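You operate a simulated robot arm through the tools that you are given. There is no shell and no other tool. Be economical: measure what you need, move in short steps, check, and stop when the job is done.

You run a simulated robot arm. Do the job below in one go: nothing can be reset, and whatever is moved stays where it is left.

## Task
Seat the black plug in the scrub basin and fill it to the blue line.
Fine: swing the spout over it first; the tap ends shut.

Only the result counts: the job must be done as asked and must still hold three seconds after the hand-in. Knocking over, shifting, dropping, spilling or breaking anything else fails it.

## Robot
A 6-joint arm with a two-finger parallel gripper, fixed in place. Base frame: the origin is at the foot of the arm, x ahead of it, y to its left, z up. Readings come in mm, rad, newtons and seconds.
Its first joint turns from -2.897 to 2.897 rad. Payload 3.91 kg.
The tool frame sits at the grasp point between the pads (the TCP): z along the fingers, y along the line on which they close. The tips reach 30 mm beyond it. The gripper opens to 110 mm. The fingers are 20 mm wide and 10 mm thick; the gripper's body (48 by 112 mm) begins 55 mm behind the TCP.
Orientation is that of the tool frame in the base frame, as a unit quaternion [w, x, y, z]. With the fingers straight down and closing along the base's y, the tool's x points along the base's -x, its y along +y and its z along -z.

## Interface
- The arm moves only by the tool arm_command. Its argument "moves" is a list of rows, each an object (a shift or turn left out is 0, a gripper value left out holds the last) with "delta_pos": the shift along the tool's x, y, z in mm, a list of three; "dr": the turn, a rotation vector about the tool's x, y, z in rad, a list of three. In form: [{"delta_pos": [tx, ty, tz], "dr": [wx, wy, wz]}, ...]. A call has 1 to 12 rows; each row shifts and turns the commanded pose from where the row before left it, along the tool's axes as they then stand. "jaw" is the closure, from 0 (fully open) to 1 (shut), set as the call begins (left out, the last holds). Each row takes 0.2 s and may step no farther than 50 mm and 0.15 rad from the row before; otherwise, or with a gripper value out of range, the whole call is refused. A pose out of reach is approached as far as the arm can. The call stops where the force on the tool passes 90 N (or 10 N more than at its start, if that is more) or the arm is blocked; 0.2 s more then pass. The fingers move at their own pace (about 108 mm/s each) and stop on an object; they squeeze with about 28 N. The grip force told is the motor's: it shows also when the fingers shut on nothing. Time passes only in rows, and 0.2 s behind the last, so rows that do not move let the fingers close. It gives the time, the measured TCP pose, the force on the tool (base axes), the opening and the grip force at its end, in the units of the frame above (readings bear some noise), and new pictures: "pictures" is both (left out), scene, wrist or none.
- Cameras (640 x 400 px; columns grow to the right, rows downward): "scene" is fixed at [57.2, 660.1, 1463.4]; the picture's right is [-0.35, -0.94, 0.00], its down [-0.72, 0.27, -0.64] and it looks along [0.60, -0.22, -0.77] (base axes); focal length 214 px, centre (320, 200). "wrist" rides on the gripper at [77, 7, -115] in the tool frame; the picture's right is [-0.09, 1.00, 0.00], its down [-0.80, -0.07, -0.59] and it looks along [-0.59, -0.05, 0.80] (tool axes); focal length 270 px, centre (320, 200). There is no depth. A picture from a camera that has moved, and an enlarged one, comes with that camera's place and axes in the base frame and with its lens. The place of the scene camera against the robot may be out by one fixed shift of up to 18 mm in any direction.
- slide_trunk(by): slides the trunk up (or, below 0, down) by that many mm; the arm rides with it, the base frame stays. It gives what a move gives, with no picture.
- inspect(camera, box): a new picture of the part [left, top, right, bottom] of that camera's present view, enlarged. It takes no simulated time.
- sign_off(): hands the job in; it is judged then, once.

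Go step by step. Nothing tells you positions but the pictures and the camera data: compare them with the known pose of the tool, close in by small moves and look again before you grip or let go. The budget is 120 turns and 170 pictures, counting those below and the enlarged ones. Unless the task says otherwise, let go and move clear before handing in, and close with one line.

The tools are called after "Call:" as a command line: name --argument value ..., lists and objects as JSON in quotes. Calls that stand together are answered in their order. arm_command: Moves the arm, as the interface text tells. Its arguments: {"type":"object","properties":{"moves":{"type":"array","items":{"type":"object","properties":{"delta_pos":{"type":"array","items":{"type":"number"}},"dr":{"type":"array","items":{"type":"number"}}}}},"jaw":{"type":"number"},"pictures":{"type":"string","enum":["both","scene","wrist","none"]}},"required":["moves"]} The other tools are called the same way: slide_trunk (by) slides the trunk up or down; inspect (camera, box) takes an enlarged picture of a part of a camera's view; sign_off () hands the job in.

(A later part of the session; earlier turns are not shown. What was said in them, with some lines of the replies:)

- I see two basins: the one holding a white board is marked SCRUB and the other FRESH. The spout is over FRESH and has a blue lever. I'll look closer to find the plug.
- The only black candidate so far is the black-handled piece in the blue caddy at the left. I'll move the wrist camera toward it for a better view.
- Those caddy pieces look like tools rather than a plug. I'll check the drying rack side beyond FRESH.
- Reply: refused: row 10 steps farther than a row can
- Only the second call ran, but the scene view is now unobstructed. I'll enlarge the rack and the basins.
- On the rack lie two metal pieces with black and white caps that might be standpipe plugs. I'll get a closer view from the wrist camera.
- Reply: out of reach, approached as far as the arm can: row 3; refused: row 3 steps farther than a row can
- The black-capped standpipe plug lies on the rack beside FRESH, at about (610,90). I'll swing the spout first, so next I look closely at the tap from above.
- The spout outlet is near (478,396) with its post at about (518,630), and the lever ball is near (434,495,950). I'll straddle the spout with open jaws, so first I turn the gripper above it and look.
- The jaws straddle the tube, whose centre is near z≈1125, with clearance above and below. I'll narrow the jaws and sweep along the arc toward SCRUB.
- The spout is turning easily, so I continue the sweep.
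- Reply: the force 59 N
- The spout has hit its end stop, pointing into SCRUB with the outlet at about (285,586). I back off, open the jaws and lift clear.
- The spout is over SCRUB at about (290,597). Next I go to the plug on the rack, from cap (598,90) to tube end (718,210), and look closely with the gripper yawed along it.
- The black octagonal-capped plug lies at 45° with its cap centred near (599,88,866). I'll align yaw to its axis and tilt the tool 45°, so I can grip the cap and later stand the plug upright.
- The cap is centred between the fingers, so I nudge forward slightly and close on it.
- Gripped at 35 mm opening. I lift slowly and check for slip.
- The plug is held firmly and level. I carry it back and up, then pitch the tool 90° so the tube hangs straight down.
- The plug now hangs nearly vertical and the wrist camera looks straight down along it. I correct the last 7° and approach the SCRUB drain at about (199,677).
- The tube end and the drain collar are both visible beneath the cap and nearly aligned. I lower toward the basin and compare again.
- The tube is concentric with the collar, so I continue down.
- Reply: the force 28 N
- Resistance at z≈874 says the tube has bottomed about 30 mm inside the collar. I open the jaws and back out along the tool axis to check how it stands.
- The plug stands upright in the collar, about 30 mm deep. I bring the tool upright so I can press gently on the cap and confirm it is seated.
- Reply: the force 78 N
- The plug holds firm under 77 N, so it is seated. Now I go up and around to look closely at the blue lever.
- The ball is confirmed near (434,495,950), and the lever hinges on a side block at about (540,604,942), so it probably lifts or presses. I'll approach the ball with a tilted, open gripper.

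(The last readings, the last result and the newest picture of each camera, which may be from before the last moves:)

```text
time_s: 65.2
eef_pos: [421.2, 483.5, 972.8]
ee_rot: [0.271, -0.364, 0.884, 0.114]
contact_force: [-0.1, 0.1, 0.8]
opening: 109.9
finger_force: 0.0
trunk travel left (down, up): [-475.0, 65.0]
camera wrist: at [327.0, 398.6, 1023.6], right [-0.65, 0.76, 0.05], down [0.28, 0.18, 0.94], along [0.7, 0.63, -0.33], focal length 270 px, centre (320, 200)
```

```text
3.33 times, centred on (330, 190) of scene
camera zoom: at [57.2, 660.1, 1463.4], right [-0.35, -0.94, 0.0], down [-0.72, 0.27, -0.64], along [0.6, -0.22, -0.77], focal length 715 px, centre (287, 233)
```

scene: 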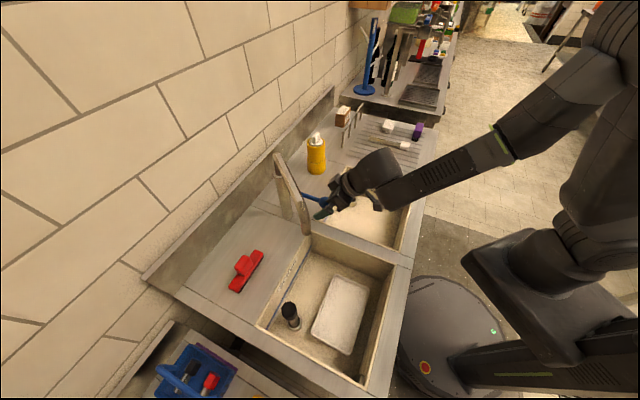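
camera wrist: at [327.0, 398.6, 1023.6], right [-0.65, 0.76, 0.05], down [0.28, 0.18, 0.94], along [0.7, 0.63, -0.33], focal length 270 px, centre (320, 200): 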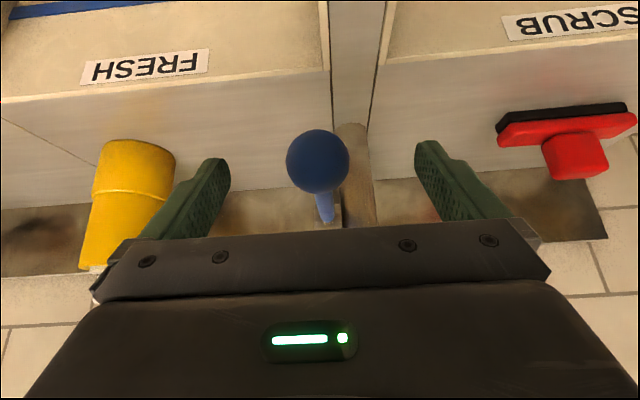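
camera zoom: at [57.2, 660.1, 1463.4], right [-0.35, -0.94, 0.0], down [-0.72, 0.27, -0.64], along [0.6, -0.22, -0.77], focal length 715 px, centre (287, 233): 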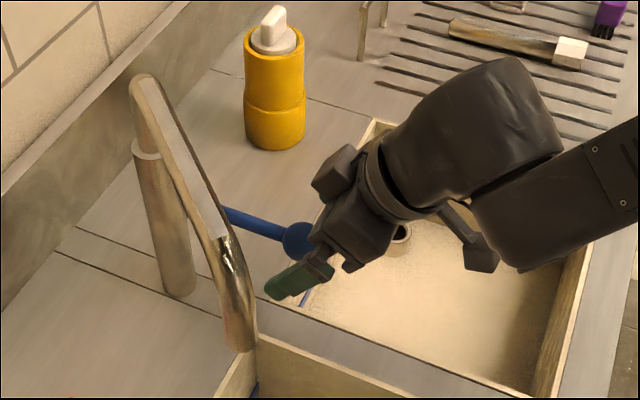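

Call:
arm_command --moves '[{"delta_pos": [4, -1, 18]}, {}]' --pictures "wrist"

```text
time_s: 65.8
eef_pos: [428.7, 487.4, 955.2]
ee_rot: [0.272, -0.364, 0.884, 0.113]
contact_force: [-0.5, -0.3, -0.1]
opening: 110.1
finger_force: 0.1
trunk travel left (down, up): [-475.0, 65.0]
camera wrist: at [332.8, 401.9, 1006.3], right [-0.65, 0.76, 0.05], down [0.28, 0.18, 0.94], along [0.7, 0.63, -0.33], focal length 270 px, centre (320, 200)
```

wrist: 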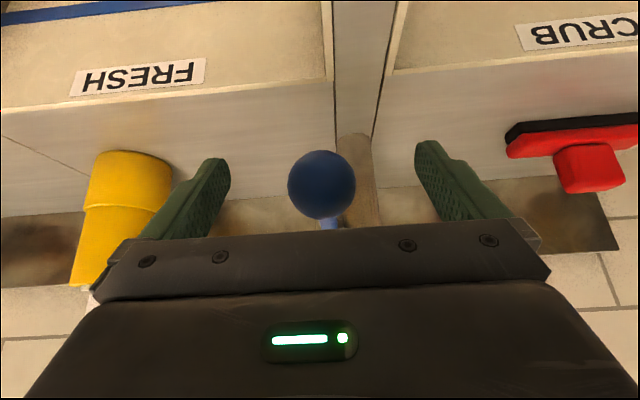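

The ball sits right at the grasp point, so I close on it gently.

Call:
arm_command --jaw 1 --moves '[{}, {}, {}, {}]' --pictures "none"

Call:
inspect --camera "scene" --box '[240, 120, 400, 360]'

```text
time_s: 66.8
eef_pos: [426.5, 488.2, 955.5]
ee_rot: [0.271, -0.365, 0.884, 0.114]
contact_force: [-1.1, 1.7, -1.1]
opening: 32.1
finger_force: 45.5
trunk travel left (down, up): [-475.0, 65.0]
```

```text
1.67 times, centred on (320, 240) of scene
camera zoom: at [57.2, 660.1, 1463.4], right [-0.35, -0.94, 0.0], down [-0.72, 0.27, -0.64], along [0.6, -0.22, -0.77], focal length 358 px, centre (320, 133)
```

zoom: 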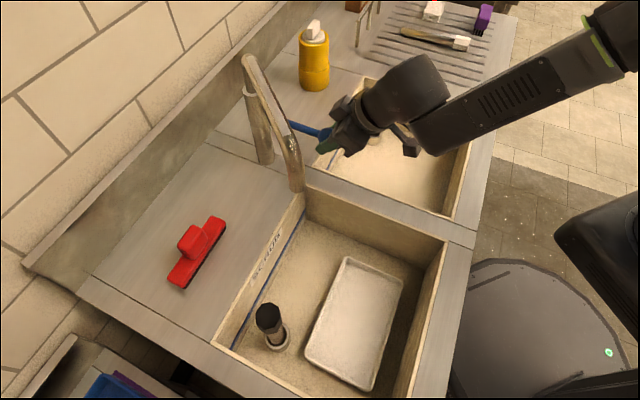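

Call:
arm_command --moves '[{"delta_pos": [-4.5, 0, -6.6]}, {"delta_pos": [-4.5, 0, -6.6]}]'

```text
time_s: 67.4
eef_pos: [427.1, 487.6, 969.0]
ee_rot: [0.271, -0.364, 0.884, 0.113]
contact_force: [4.6, 5.0, -12.1]
opening: 32.2
finger_force: 45.3
trunk travel left (down, up): [-475.0, 65.0]
camera wrist: at [332.3, 402.2, 1019.9], right [-0.65, 0.76, 0.05], down [0.29, 0.18, 0.94], along [0.7, 0.63, -0.33], focal length 270 px, centre (320, 200)
```

scene: 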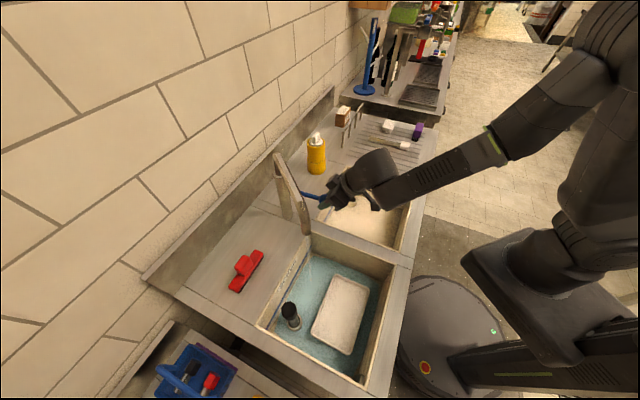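
wrist: 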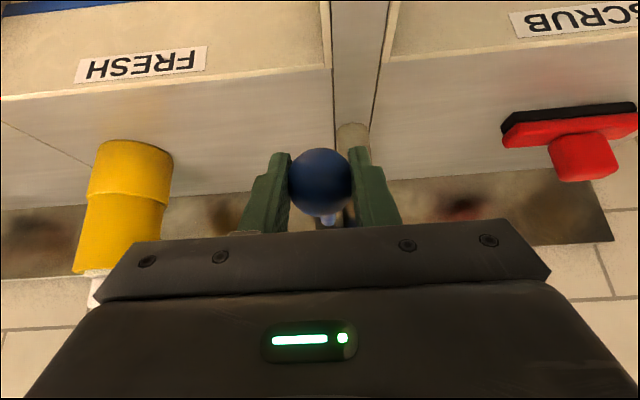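

Lifting opens the tap, and water is flowing into SCRUB. I check the level against the blue line.

Call:
inspect --camera "scene" --box '[240, 220, 400, 390]'

```text
2.35 times, centred on (320, 305) of scene
camera zoom: at [57.2, 660.1, 1463.4], right [-0.35, -0.94, 0.0], down [-0.72, 0.27, -0.64], along [0.6, -0.22, -0.77], focal length 505 px, centre (320, -47)
```

zoom: 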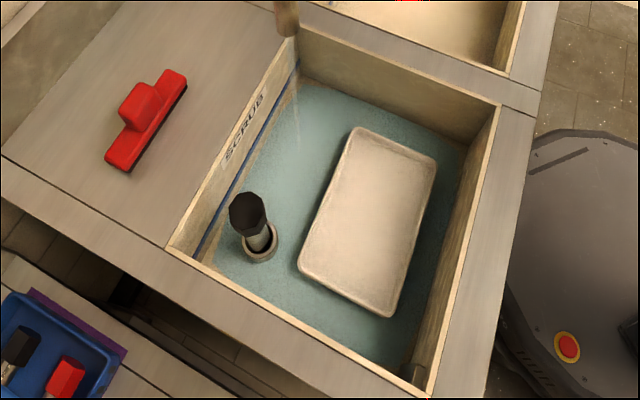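

Call:
arm_command --moves '[{}, {}, {}, {}]' --pictures "none"

Call:
inspect --camera "scene" --box '[240, 220, 400, 390]'

```text
time_s: 68.4
eef_pos: [426.6, 488.3, 969.2]
ee_rot: [0.271, -0.364, 0.884, 0.112]
contact_force: [4.7, 4.4, -11.3]
opening: 32.3
finger_force: 45.0
trunk travel left (down, up): [-475.0, 65.0]
```

```text
2.35 times, centred on (320, 305) of scene
camera zoom: at [57.2, 660.1, 1463.4], right [-0.35, -0.94, 0.0], down [-0.72, 0.27, -0.64], along [0.6, -0.22, -0.77], focal length 505 px, centre (320, -47)
```

zoom: 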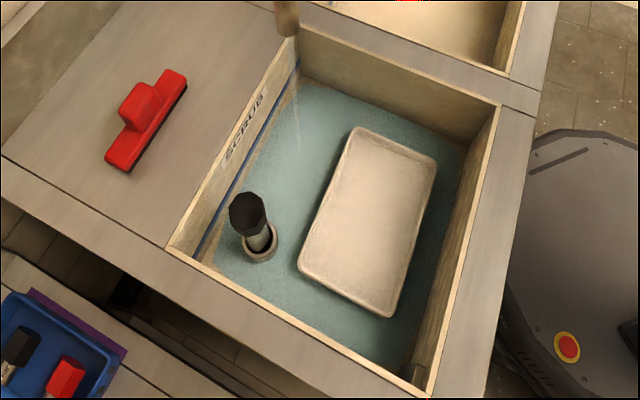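

Call:
arm_command --moves '[{}, {}, {}, {}, {}, {}, {}, {}, {}, {}, {}, {}]' --pictures "none"

Call:
inspect --camera "scene" --box '[240, 220, 400, 390]'

```text
time_s: 71.0
eef_pos: [428.0, 487.4, 969.5]
ee_rot: [0.27, -0.365, 0.884, 0.114]
contact_force: [7.9, 4.2, -8.3]
opening: 32.1
finger_force: 44.8
trunk travel left (down, up): [-475.0, 65.0]
```

```text
2.35 times, centred on (320, 305) of scene
camera zoom: at [57.2, 660.1, 1463.4], right [-0.35, -0.94, 0.0], down [-0.72, 0.27, -0.64], along [0.6, -0.22, -0.77], focal length 505 px, centre (320, -47)
```

zoom: 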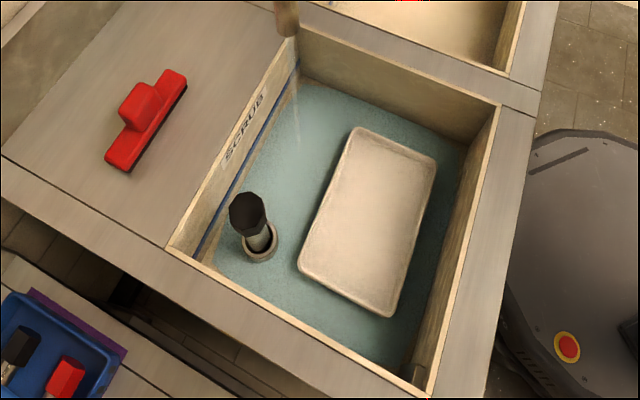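

Call:
arm_command --moves '[{"delta_pos": [-8.5, 0, -10]}, {"delta_pos": [-9, 0, -9.5]}, {}, {}, {}, {}, {}, {}, {}, {}]' --pictures "none"

Call:
inspect --camera "scene" --box '[240, 220, 400, 390]'

```text
time_s: 73.2
eef_pos: [428.7, 489.4, 994.5]
ee_rot: [0.27, -0.365, 0.884, 0.114]
contact_force: [-5.1, 12.6, -11.0]
opening: 31.9
finger_force: 44.9
trunk travel left (down, up): [-475.0, 65.0]
```

```text
2.35 times, centred on (320, 305) of scene
camera zoom: at [57.2, 660.1, 1463.4], right [-0.35, -0.94, 0.0], down [-0.72, 0.27, -0.64], along [0.6, -0.22, -0.77], focal length 505 px, centre (320, -47)
```

zoom: 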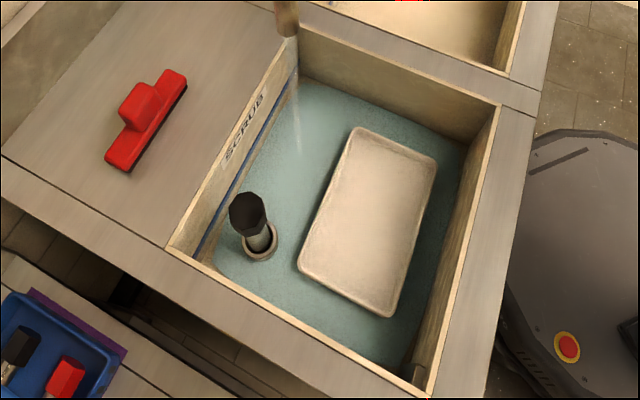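

Call:
arm_command --moves '[{}, {}, {}, {}, {}, {}, {}, {}, {}, {}, {}, {}]' --pictures "none"

Call:
inspect --camera "scene" --box '[250, 220, 350, 320]'

```text
time_s: 75.8
eef_pos: [429.6, 490.0, 995.8]
ee_rot: [0.271, -0.365, 0.884, 0.114]
contact_force: [-4.2, 15.6, -8.0]
opening: 32.0
finger_force: 45.5
trunk travel left (down, up): [-475.0, 65.0]
```

```text
4.00 times, centred on (300, 270) of scene
camera zoom: at [57.2, 660.1, 1463.4], right [-0.35, -0.94, 0.0], down [-0.72, 0.27, -0.64], along [0.6, -0.22, -0.77], focal length 858 px, centre (400, -80)
```

zoom: 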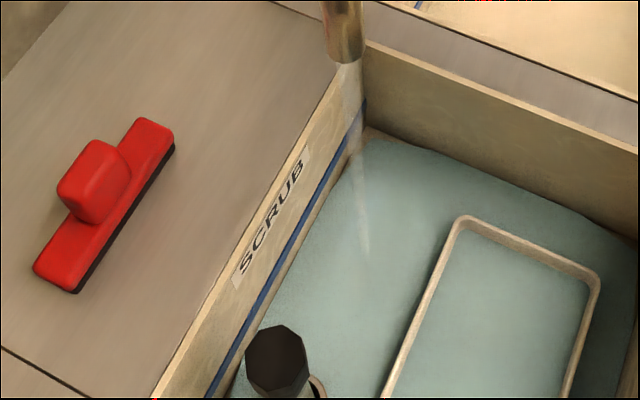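

Call:
arm_command --moves '[{}, {}, {}, {}, {}, {}]' --pictures "none"

Call:
inspect --camera "scene" --box '[250, 220, 350, 320]'

```text
time_s: 77.2
eef_pos: [429.1, 489.7, 995.2]
ee_rot: [0.271, -0.365, 0.883, 0.113]
contact_force: [-3.8, 15.4, -5.9]
opening: 32.1
finger_force: 45.0
trunk travel left (down, up): [-475.0, 65.0]
```

```text
4.00 times, centred on (300, 270) of scene
camera zoom: at [57.2, 660.1, 1463.4], right [-0.35, -0.94, 0.0], down [-0.72, 0.27, -0.64], along [0.6, -0.22, -0.77], focal length 858 px, centre (400, -80)
```

zoom: 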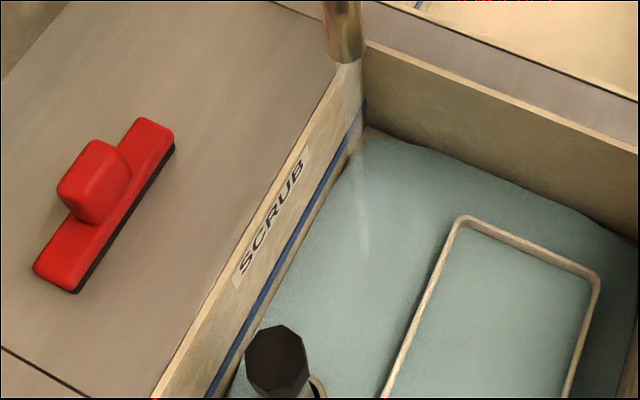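

Call:
arm_command --moves '[{}, {}, {}, {}, {}, {}, {}, {}, {}, {}]' --pictures "none"

Call:
inspect --camera "scene" --box '[290, 235, 354, 275]'

```text
time_s: 79.4
eef_pos: [429.9, 488.7, 994.8]
ee_rot: [0.272, -0.364, 0.884, 0.114]
contact_force: [-3.2, 17.5, -4.4]
opening: 32.2
finger_force: 45.0
trunk travel left (down, up): [-475.0, 65.0]
```

```text
10.00 times, centred on (322, 255) of scene
camera zoom: at [57.2, 660.1, 1463.4], right [-0.35, -0.94, 0.0], down [-0.72, 0.27, -0.64], along [0.6, -0.22, -0.77], focal length 2145 px, centre (300, -350)
```

zoom: 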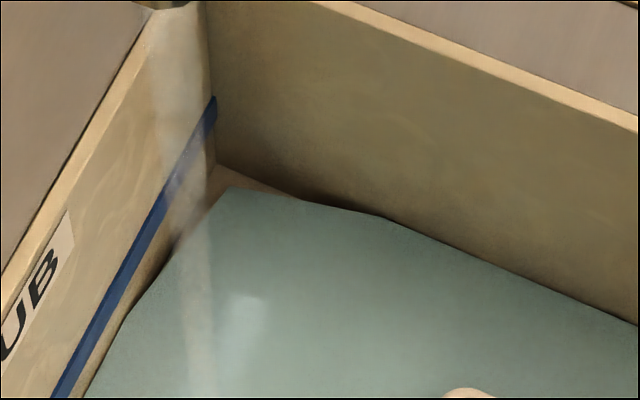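

Call:
inspect --camera "scene" --box '[262, 262, 326, 302]'

Call:
arm_command --moves '[{}, {}, {}, {}]' --pictures "none"

Call:
inspect --camera "scene" --box '[262, 262, 326, 302]'

```text
10.00 times, centred on (294, 282) of scene
camera zoom: at [57.2, 660.1, 1463.4], right [-0.35, -0.94, 0.0], down [-0.72, 0.27, -0.64], along [0.6, -0.22, -0.77], focal length 2145 px, centre (580, -620)
```

zoom: 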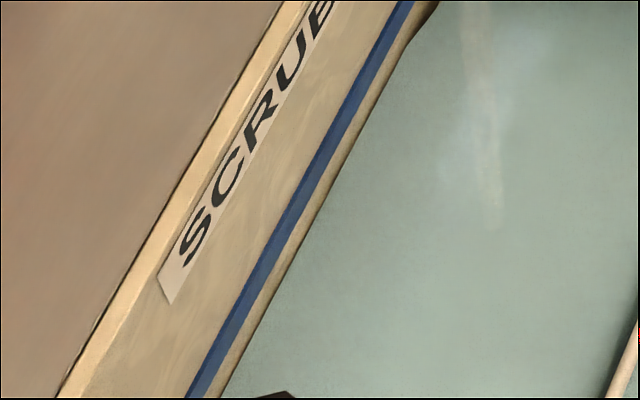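

```text
time_s: 80.4
eef_pos: [428.9, 489.6, 994.3]
ee_rot: [0.271, -0.364, 0.884, 0.113]
contact_force: [-2.2, 16.3, -3.9]
opening: 32.1
finger_force: 45.1
trunk travel left (down, up): [-475.0, 65.0]
```

```text
10.00 times, centred on (294, 282) of scene
camera zoom: at [57.2, 660.1, 1463.4], right [-0.35, -0.94, 0.0], down [-0.72, 0.27, -0.64], along [0.6, -0.22, -0.77], focal length 2145 px, centre (580, -620)
```

zoom: 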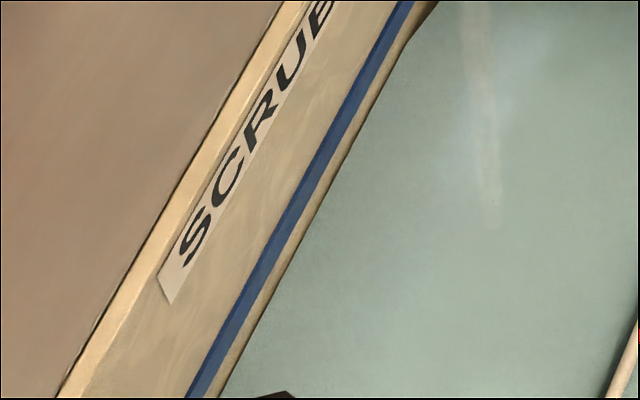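

Call:
arm_command --moves '[{}, {}, {}, {}, {}, {}, {}, {}, {}, {}, {}, {}]' --pictures "none"

Call:
inspect --camera "scene" --box '[262, 262, 326, 302]'

```text
time_s: 83.0
eef_pos: [428.5, 490.7, 994.8]
ee_rot: [0.271, -0.364, 0.884, 0.113]
contact_force: [-2.2, 18.4, -2.8]
opening: 32.2
finger_force: 45.0
trunk travel left (down, up): [-475.0, 65.0]
```

```text
10.00 times, centred on (294, 282) of scene
camera zoom: at [57.2, 660.1, 1463.4], right [-0.35, -0.94, 0.0], down [-0.72, 0.27, -0.64], along [0.6, -0.22, -0.77], focal length 2145 px, centre (580, -620)
```

zoom: 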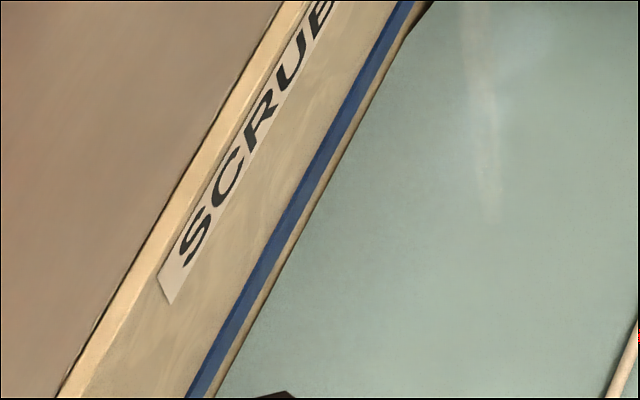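

Call:
arm_command --moves '[{}, {}, {}, {}, {}, {}, {}, {}, {}, {}, {}, {}]' --pictures "none"

Call:
inspect --camera "scene" --box '[262, 262, 326, 302]'

```text
time_s: 85.6
eef_pos: [429.2, 489.2, 995.9]
ee_rot: [0.271, -0.365, 0.884, 0.113]
contact_force: [-1.3, 18.5, -3.1]
opening: 32.1
finger_force: 45.1
trunk travel left (down, up): [-475.0, 65.0]
```

```text
10.00 times, centred on (294, 282) of scene
camera zoom: at [57.2, 660.1, 1463.4], right [-0.35, -0.94, 0.0], down [-0.72, 0.27, -0.64], along [0.6, -0.22, -0.77], focal length 2145 px, centre (580, -620)
```

zoom: 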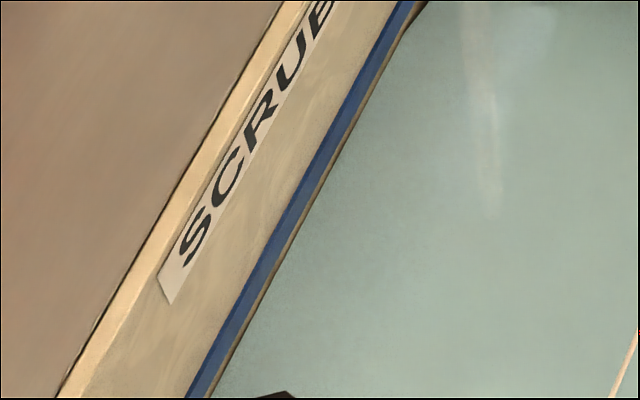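

Call:
arm_command --moves '[{}, {}, {}, {}, {}, {}, {}, {}, {}, {}, {}, {}]' --pictures "none"

Call:
inspect --camera "scene" --box '[262, 262, 326, 302]'

```text
time_s: 88.2
eef_pos: [429.8, 490.0, 995.2]
ee_rot: [0.271, -0.365, 0.883, 0.114]
contact_force: [-1.6, 17.4, -2.8]
opening: 32.2
finger_force: 45.6
trunk travel left (down, up): [-475.0, 65.0]
```

```text
10.00 times, centred on (294, 282) of scene
camera zoom: at [57.2, 660.1, 1463.4], right [-0.35, -0.94, 0.0], down [-0.72, 0.27, -0.64], along [0.6, -0.22, -0.77], focal length 2145 px, centre (580, -620)
```

zoom: 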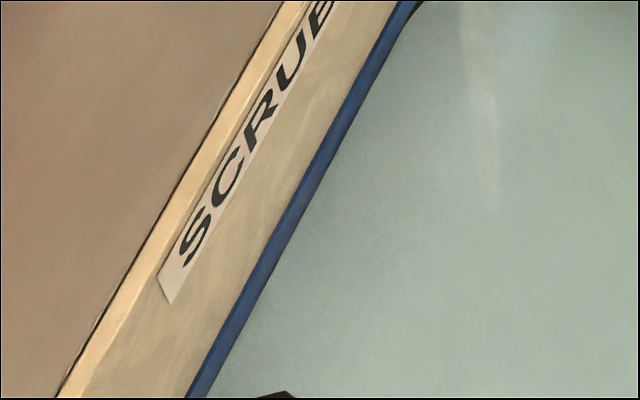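

Call:
arm_command --moves '[{}, {}, {}, {}, {}, {}, {}, {}, {}, {}, {}]' --pictures "none"

Call:
inspect --camera "scene" --box '[262, 262, 326, 302]'

```text
time_s: 90.6
eef_pos: [427.8, 490.5, 994.8]
ee_rot: [0.272, -0.365, 0.883, 0.114]
contact_force: [-2.1, 17.5, -3.0]
opening: 32.2
finger_force: 44.6
trunk travel left (down, up): [-475.0, 65.0]
```

```text
10.00 times, centred on (294, 282) of scene
camera zoom: at [57.2, 660.1, 1463.4], right [-0.35, -0.94, 0.0], down [-0.72, 0.27, -0.64], along [0.6, -0.22, -0.77], focal length 2145 px, centre (580, -620)
```

zoom: 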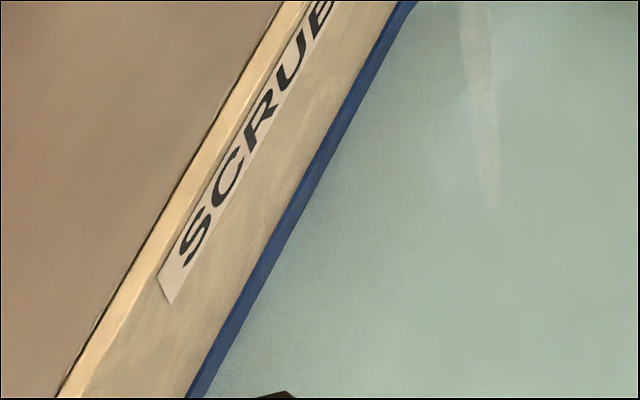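

The water is within the blue line and approaching its centre. I wait a moment longer, then lower the lever shut.

Call:
arm_command --moves '[{}, {}, {}, {}, {}, {"delta_pos": [9, 0, 9.7]}, {"delta_pos": [9, 0, 9.8]}, {"delta_pos": [9, 0, 13.5]}, {"delta_pos": [1.2, 0, 1.8]}]' --pictures "none"

Call:
inspect --camera "scene" --box '[262, 262, 326, 302]'

Call:
inspect --camera "scene" --box '[240, 150, 400, 390]'

```text
time_s: 92.6
eef_pos: [424.5, 485.8, 954.9]
ee_rot: [0.274, -0.363, 0.883, 0.115]
contact_force: [-10.4, 8.3, 30.3]
opening: 32.2
finger_force: 45.0
trunk travel left (down, up): [-475.0, 65.0]
```

```text
10.00 times, centred on (294, 282) of scene
camera zoom: at [57.2, 660.1, 1463.4], right [-0.35, -0.94, 0.0], down [-0.72, 0.27, -0.64], along [0.6, -0.22, -0.77], focal length 2145 px, centre (580, -620)
```

zoom: 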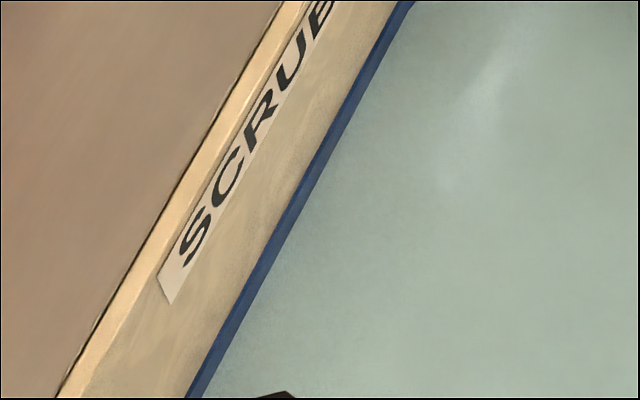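

```text
1.67 times, centred on (320, 270) of scene
camera zoom: at [57.2, 660.1, 1463.4], right [-0.35, -0.94, 0.0], down [-0.72, 0.27, -0.64], along [0.6, -0.22, -0.77], focal length 358 px, centre (320, 83)
```

zoom: 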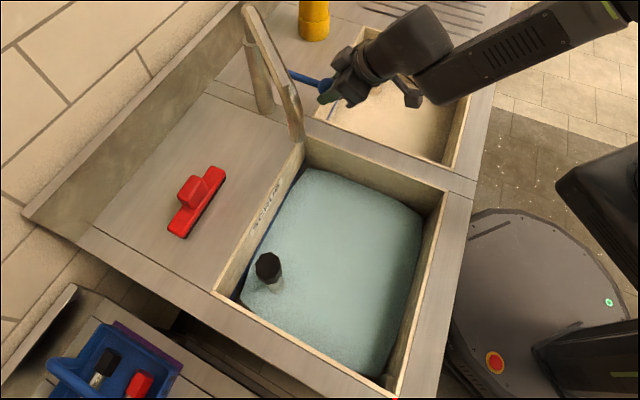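

The tap is shut and the level is a little below mid-line. I give a short top-up to centre it, then close again.

Call:
arm_command --moves '[{"delta_pos": [-1.2, 0, -1.8]}, {"delta_pos": [-9, 0, -13.5]}, {"delta_pos": [-9, 0, -9.8]}, {}, {}, {}, {}, {"delta_pos": [9, 0, 9.8]}, {"delta_pos": [9, 0, 13.5]}, {"delta_pos": [1.2, 0, 1.8]}]' --pictures "none"

Call:
inspect --camera "scene" --box '[262, 262, 326, 302]'

```text
time_s: 94.8
eef_pos: [426.1, 487.2, 954.5]
ee_rot: [0.274, -0.363, 0.883, 0.115]
contact_force: [0.0, 0.7, 29.7]
opening: 32.0
finger_force: 44.6
trunk travel left (down, up): [-475.0, 65.0]
```

```text
10.00 times, centred on (294, 282) of scene
camera zoom: at [57.2, 660.1, 1463.4], right [-0.35, -0.94, 0.0], down [-0.72, 0.27, -0.64], along [0.6, -0.22, -0.77], focal length 2145 px, centre (580, -620)
```

zoom: 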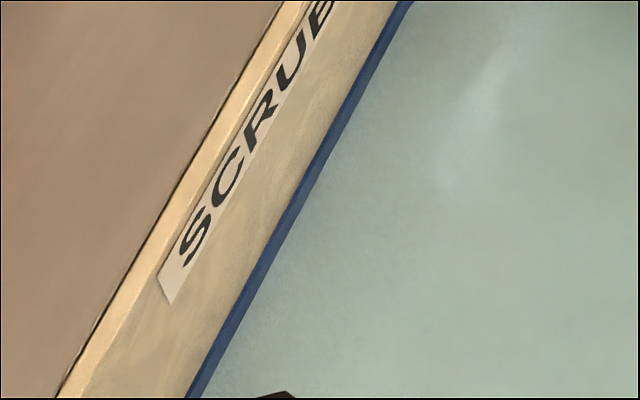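

The level is now at the middle of the line. I release the lever and retreat.

Call:
arm_command --jaw 0 --moves '[{}, {}, {}, {"delta_pos": [0, 0, -30]}, {"delta_pos": [0, 0, -45]}, {"delta_pos": [0, 0, -45]}, {"delta_pos": [0, 0, -45]}, {}, {}, {}, {}, {}]'

Call:
inspect --camera "scene" --box '[262, 262, 326, 302]'

Call:
inspect --camera "scene" --box '[220, 130, 400, 390]'

```text
time_s: 97.4
eef_pos: [362.4, 417.3, 1086.0]
ee_rot: [0.271, -0.364, 0.884, 0.114]
contact_force: [-0.5, -0.5, -0.2]
opening: 109.9
finger_force: 0.1
trunk travel left (down, up): [-475.0, 65.0]
camera wrist: at [267.1, 331.6, 1138.0], right [-0.65, 0.76, 0.05], down [0.28, 0.18, 0.94], along [0.7, 0.63, -0.33], focal length 270 px, centre (320, 200)
```

scene: 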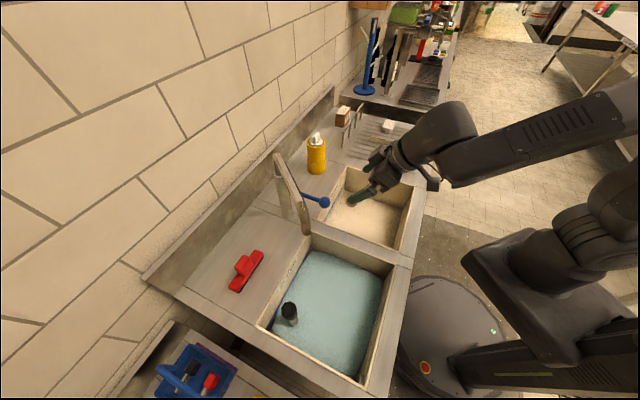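
wrist: 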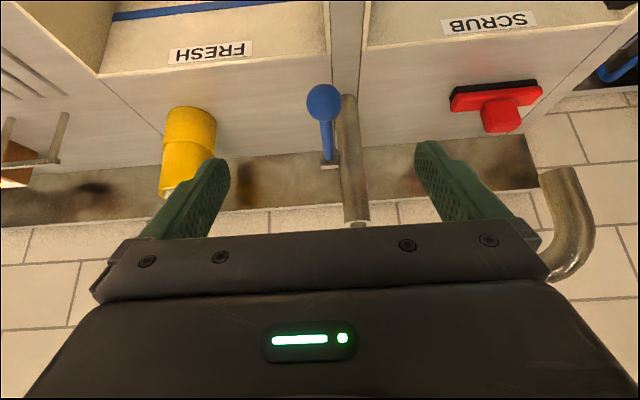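

```text
10.00 times, centred on (294, 282) of scene
camera zoom: at [57.2, 660.1, 1463.4], right [-0.35, -0.94, 0.0], down [-0.72, 0.27, -0.64], along [0.6, -0.22, -0.77], focal length 2145 px, centre (580, -620)
```

zoom: 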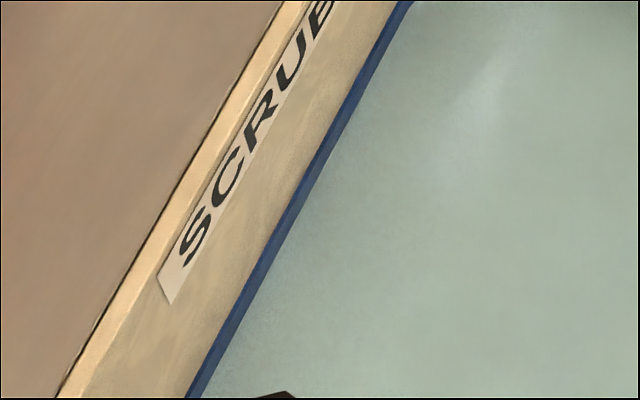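

```text
1.54 times, centred on (310, 260) of scene
camera zoom: at [57.2, 660.1, 1463.4], right [-0.35, -0.94, 0.0], down [-0.72, 0.27, -0.64], along [0.6, -0.22, -0.77], focal length 330 px, centre (335, 108)
```

zoom: 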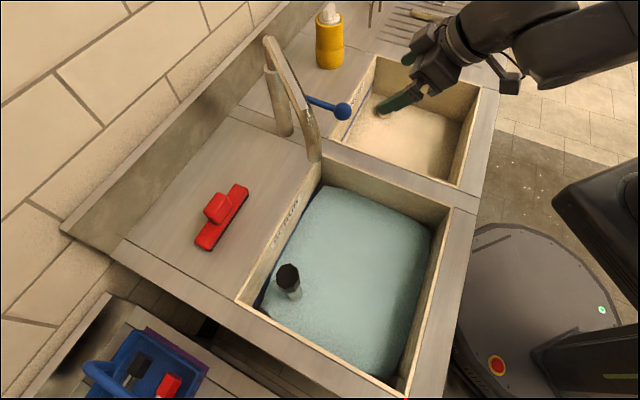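

Everything looks settled. I wait a few seconds to make sure the level holds and the tap isn't dripping.

Call:
arm_command --moves '[{}, {}, {}, {}, {}, {}, {}, {}, {}, {}, {}, {}]' --pictures "none"

Call:
arm_command --moves '[{}, {}, {}, {}, {}, {}, {}, {}, {}, {}, {}, {}]' --pictures "none"

Call:
inspect --camera "scene" --box '[262, 262, 326, 302]'

Call:
inspect --camera "scene" --box '[270, 210, 350, 260]'

```text
time_s: 100.0
eef_pos: [362.5, 416.1, 1087.6]
ee_rot: [0.271, -0.364, 0.884, 0.114]
contact_force: [-0.2, 0.4, 0.7]
opening: 110.3
finger_force: 0.0
trunk travel left (down, up): [-475.0, 65.0]
```

```text
time_s: 102.6
eef_pos: [360.8, 417.1, 1087.3]
ee_rot: [0.272, -0.364, 0.884, 0.114]
contact_force: [-0.3, 0.5, 0.2]
opening: 110.0
finger_force: 0.0
trunk travel left (down, up): [-475.0, 65.0]
```

```text
10.00 times, centred on (294, 282) of scene
camera zoom: at [57.2, 660.1, 1463.4], right [-0.35, -0.94, 0.0], down [-0.72, 0.27, -0.64], along [0.6, -0.22, -0.77], focal length 2145 px, centre (580, -620)
```

zoom: 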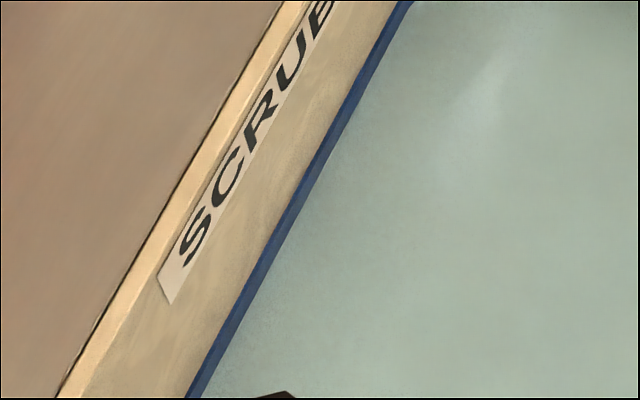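

```text
8.00 times, centred on (310, 235) of scene
camera zoom: at [57.2, 660.1, 1463.4], right [-0.35, -0.94, 0.0], down [-0.72, 0.27, -0.64], along [0.6, -0.22, -0.77], focal length 1716 px, centre (400, -80)
```

zoom: 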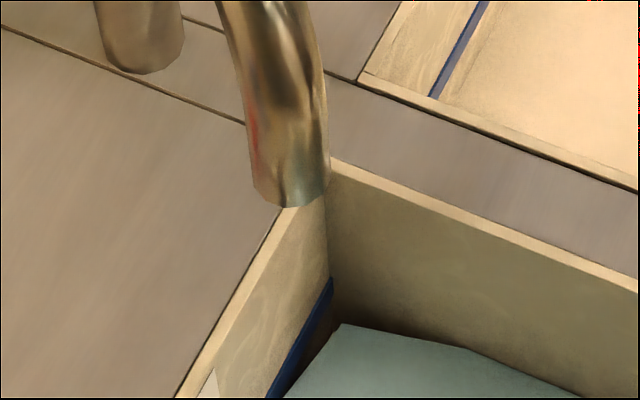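

The level is steady at the blue line, the tap is shut with no stream, the plug is seated and the arm is clear. I'm handing in.

Call:
sign_off

```text
The job is handed in.
```

I swung the spout over the scrub basin, seated the black plug in its drain, filled the basin to the blue line and shut the tap. The level held steady for about five seconds before I handed the job in.
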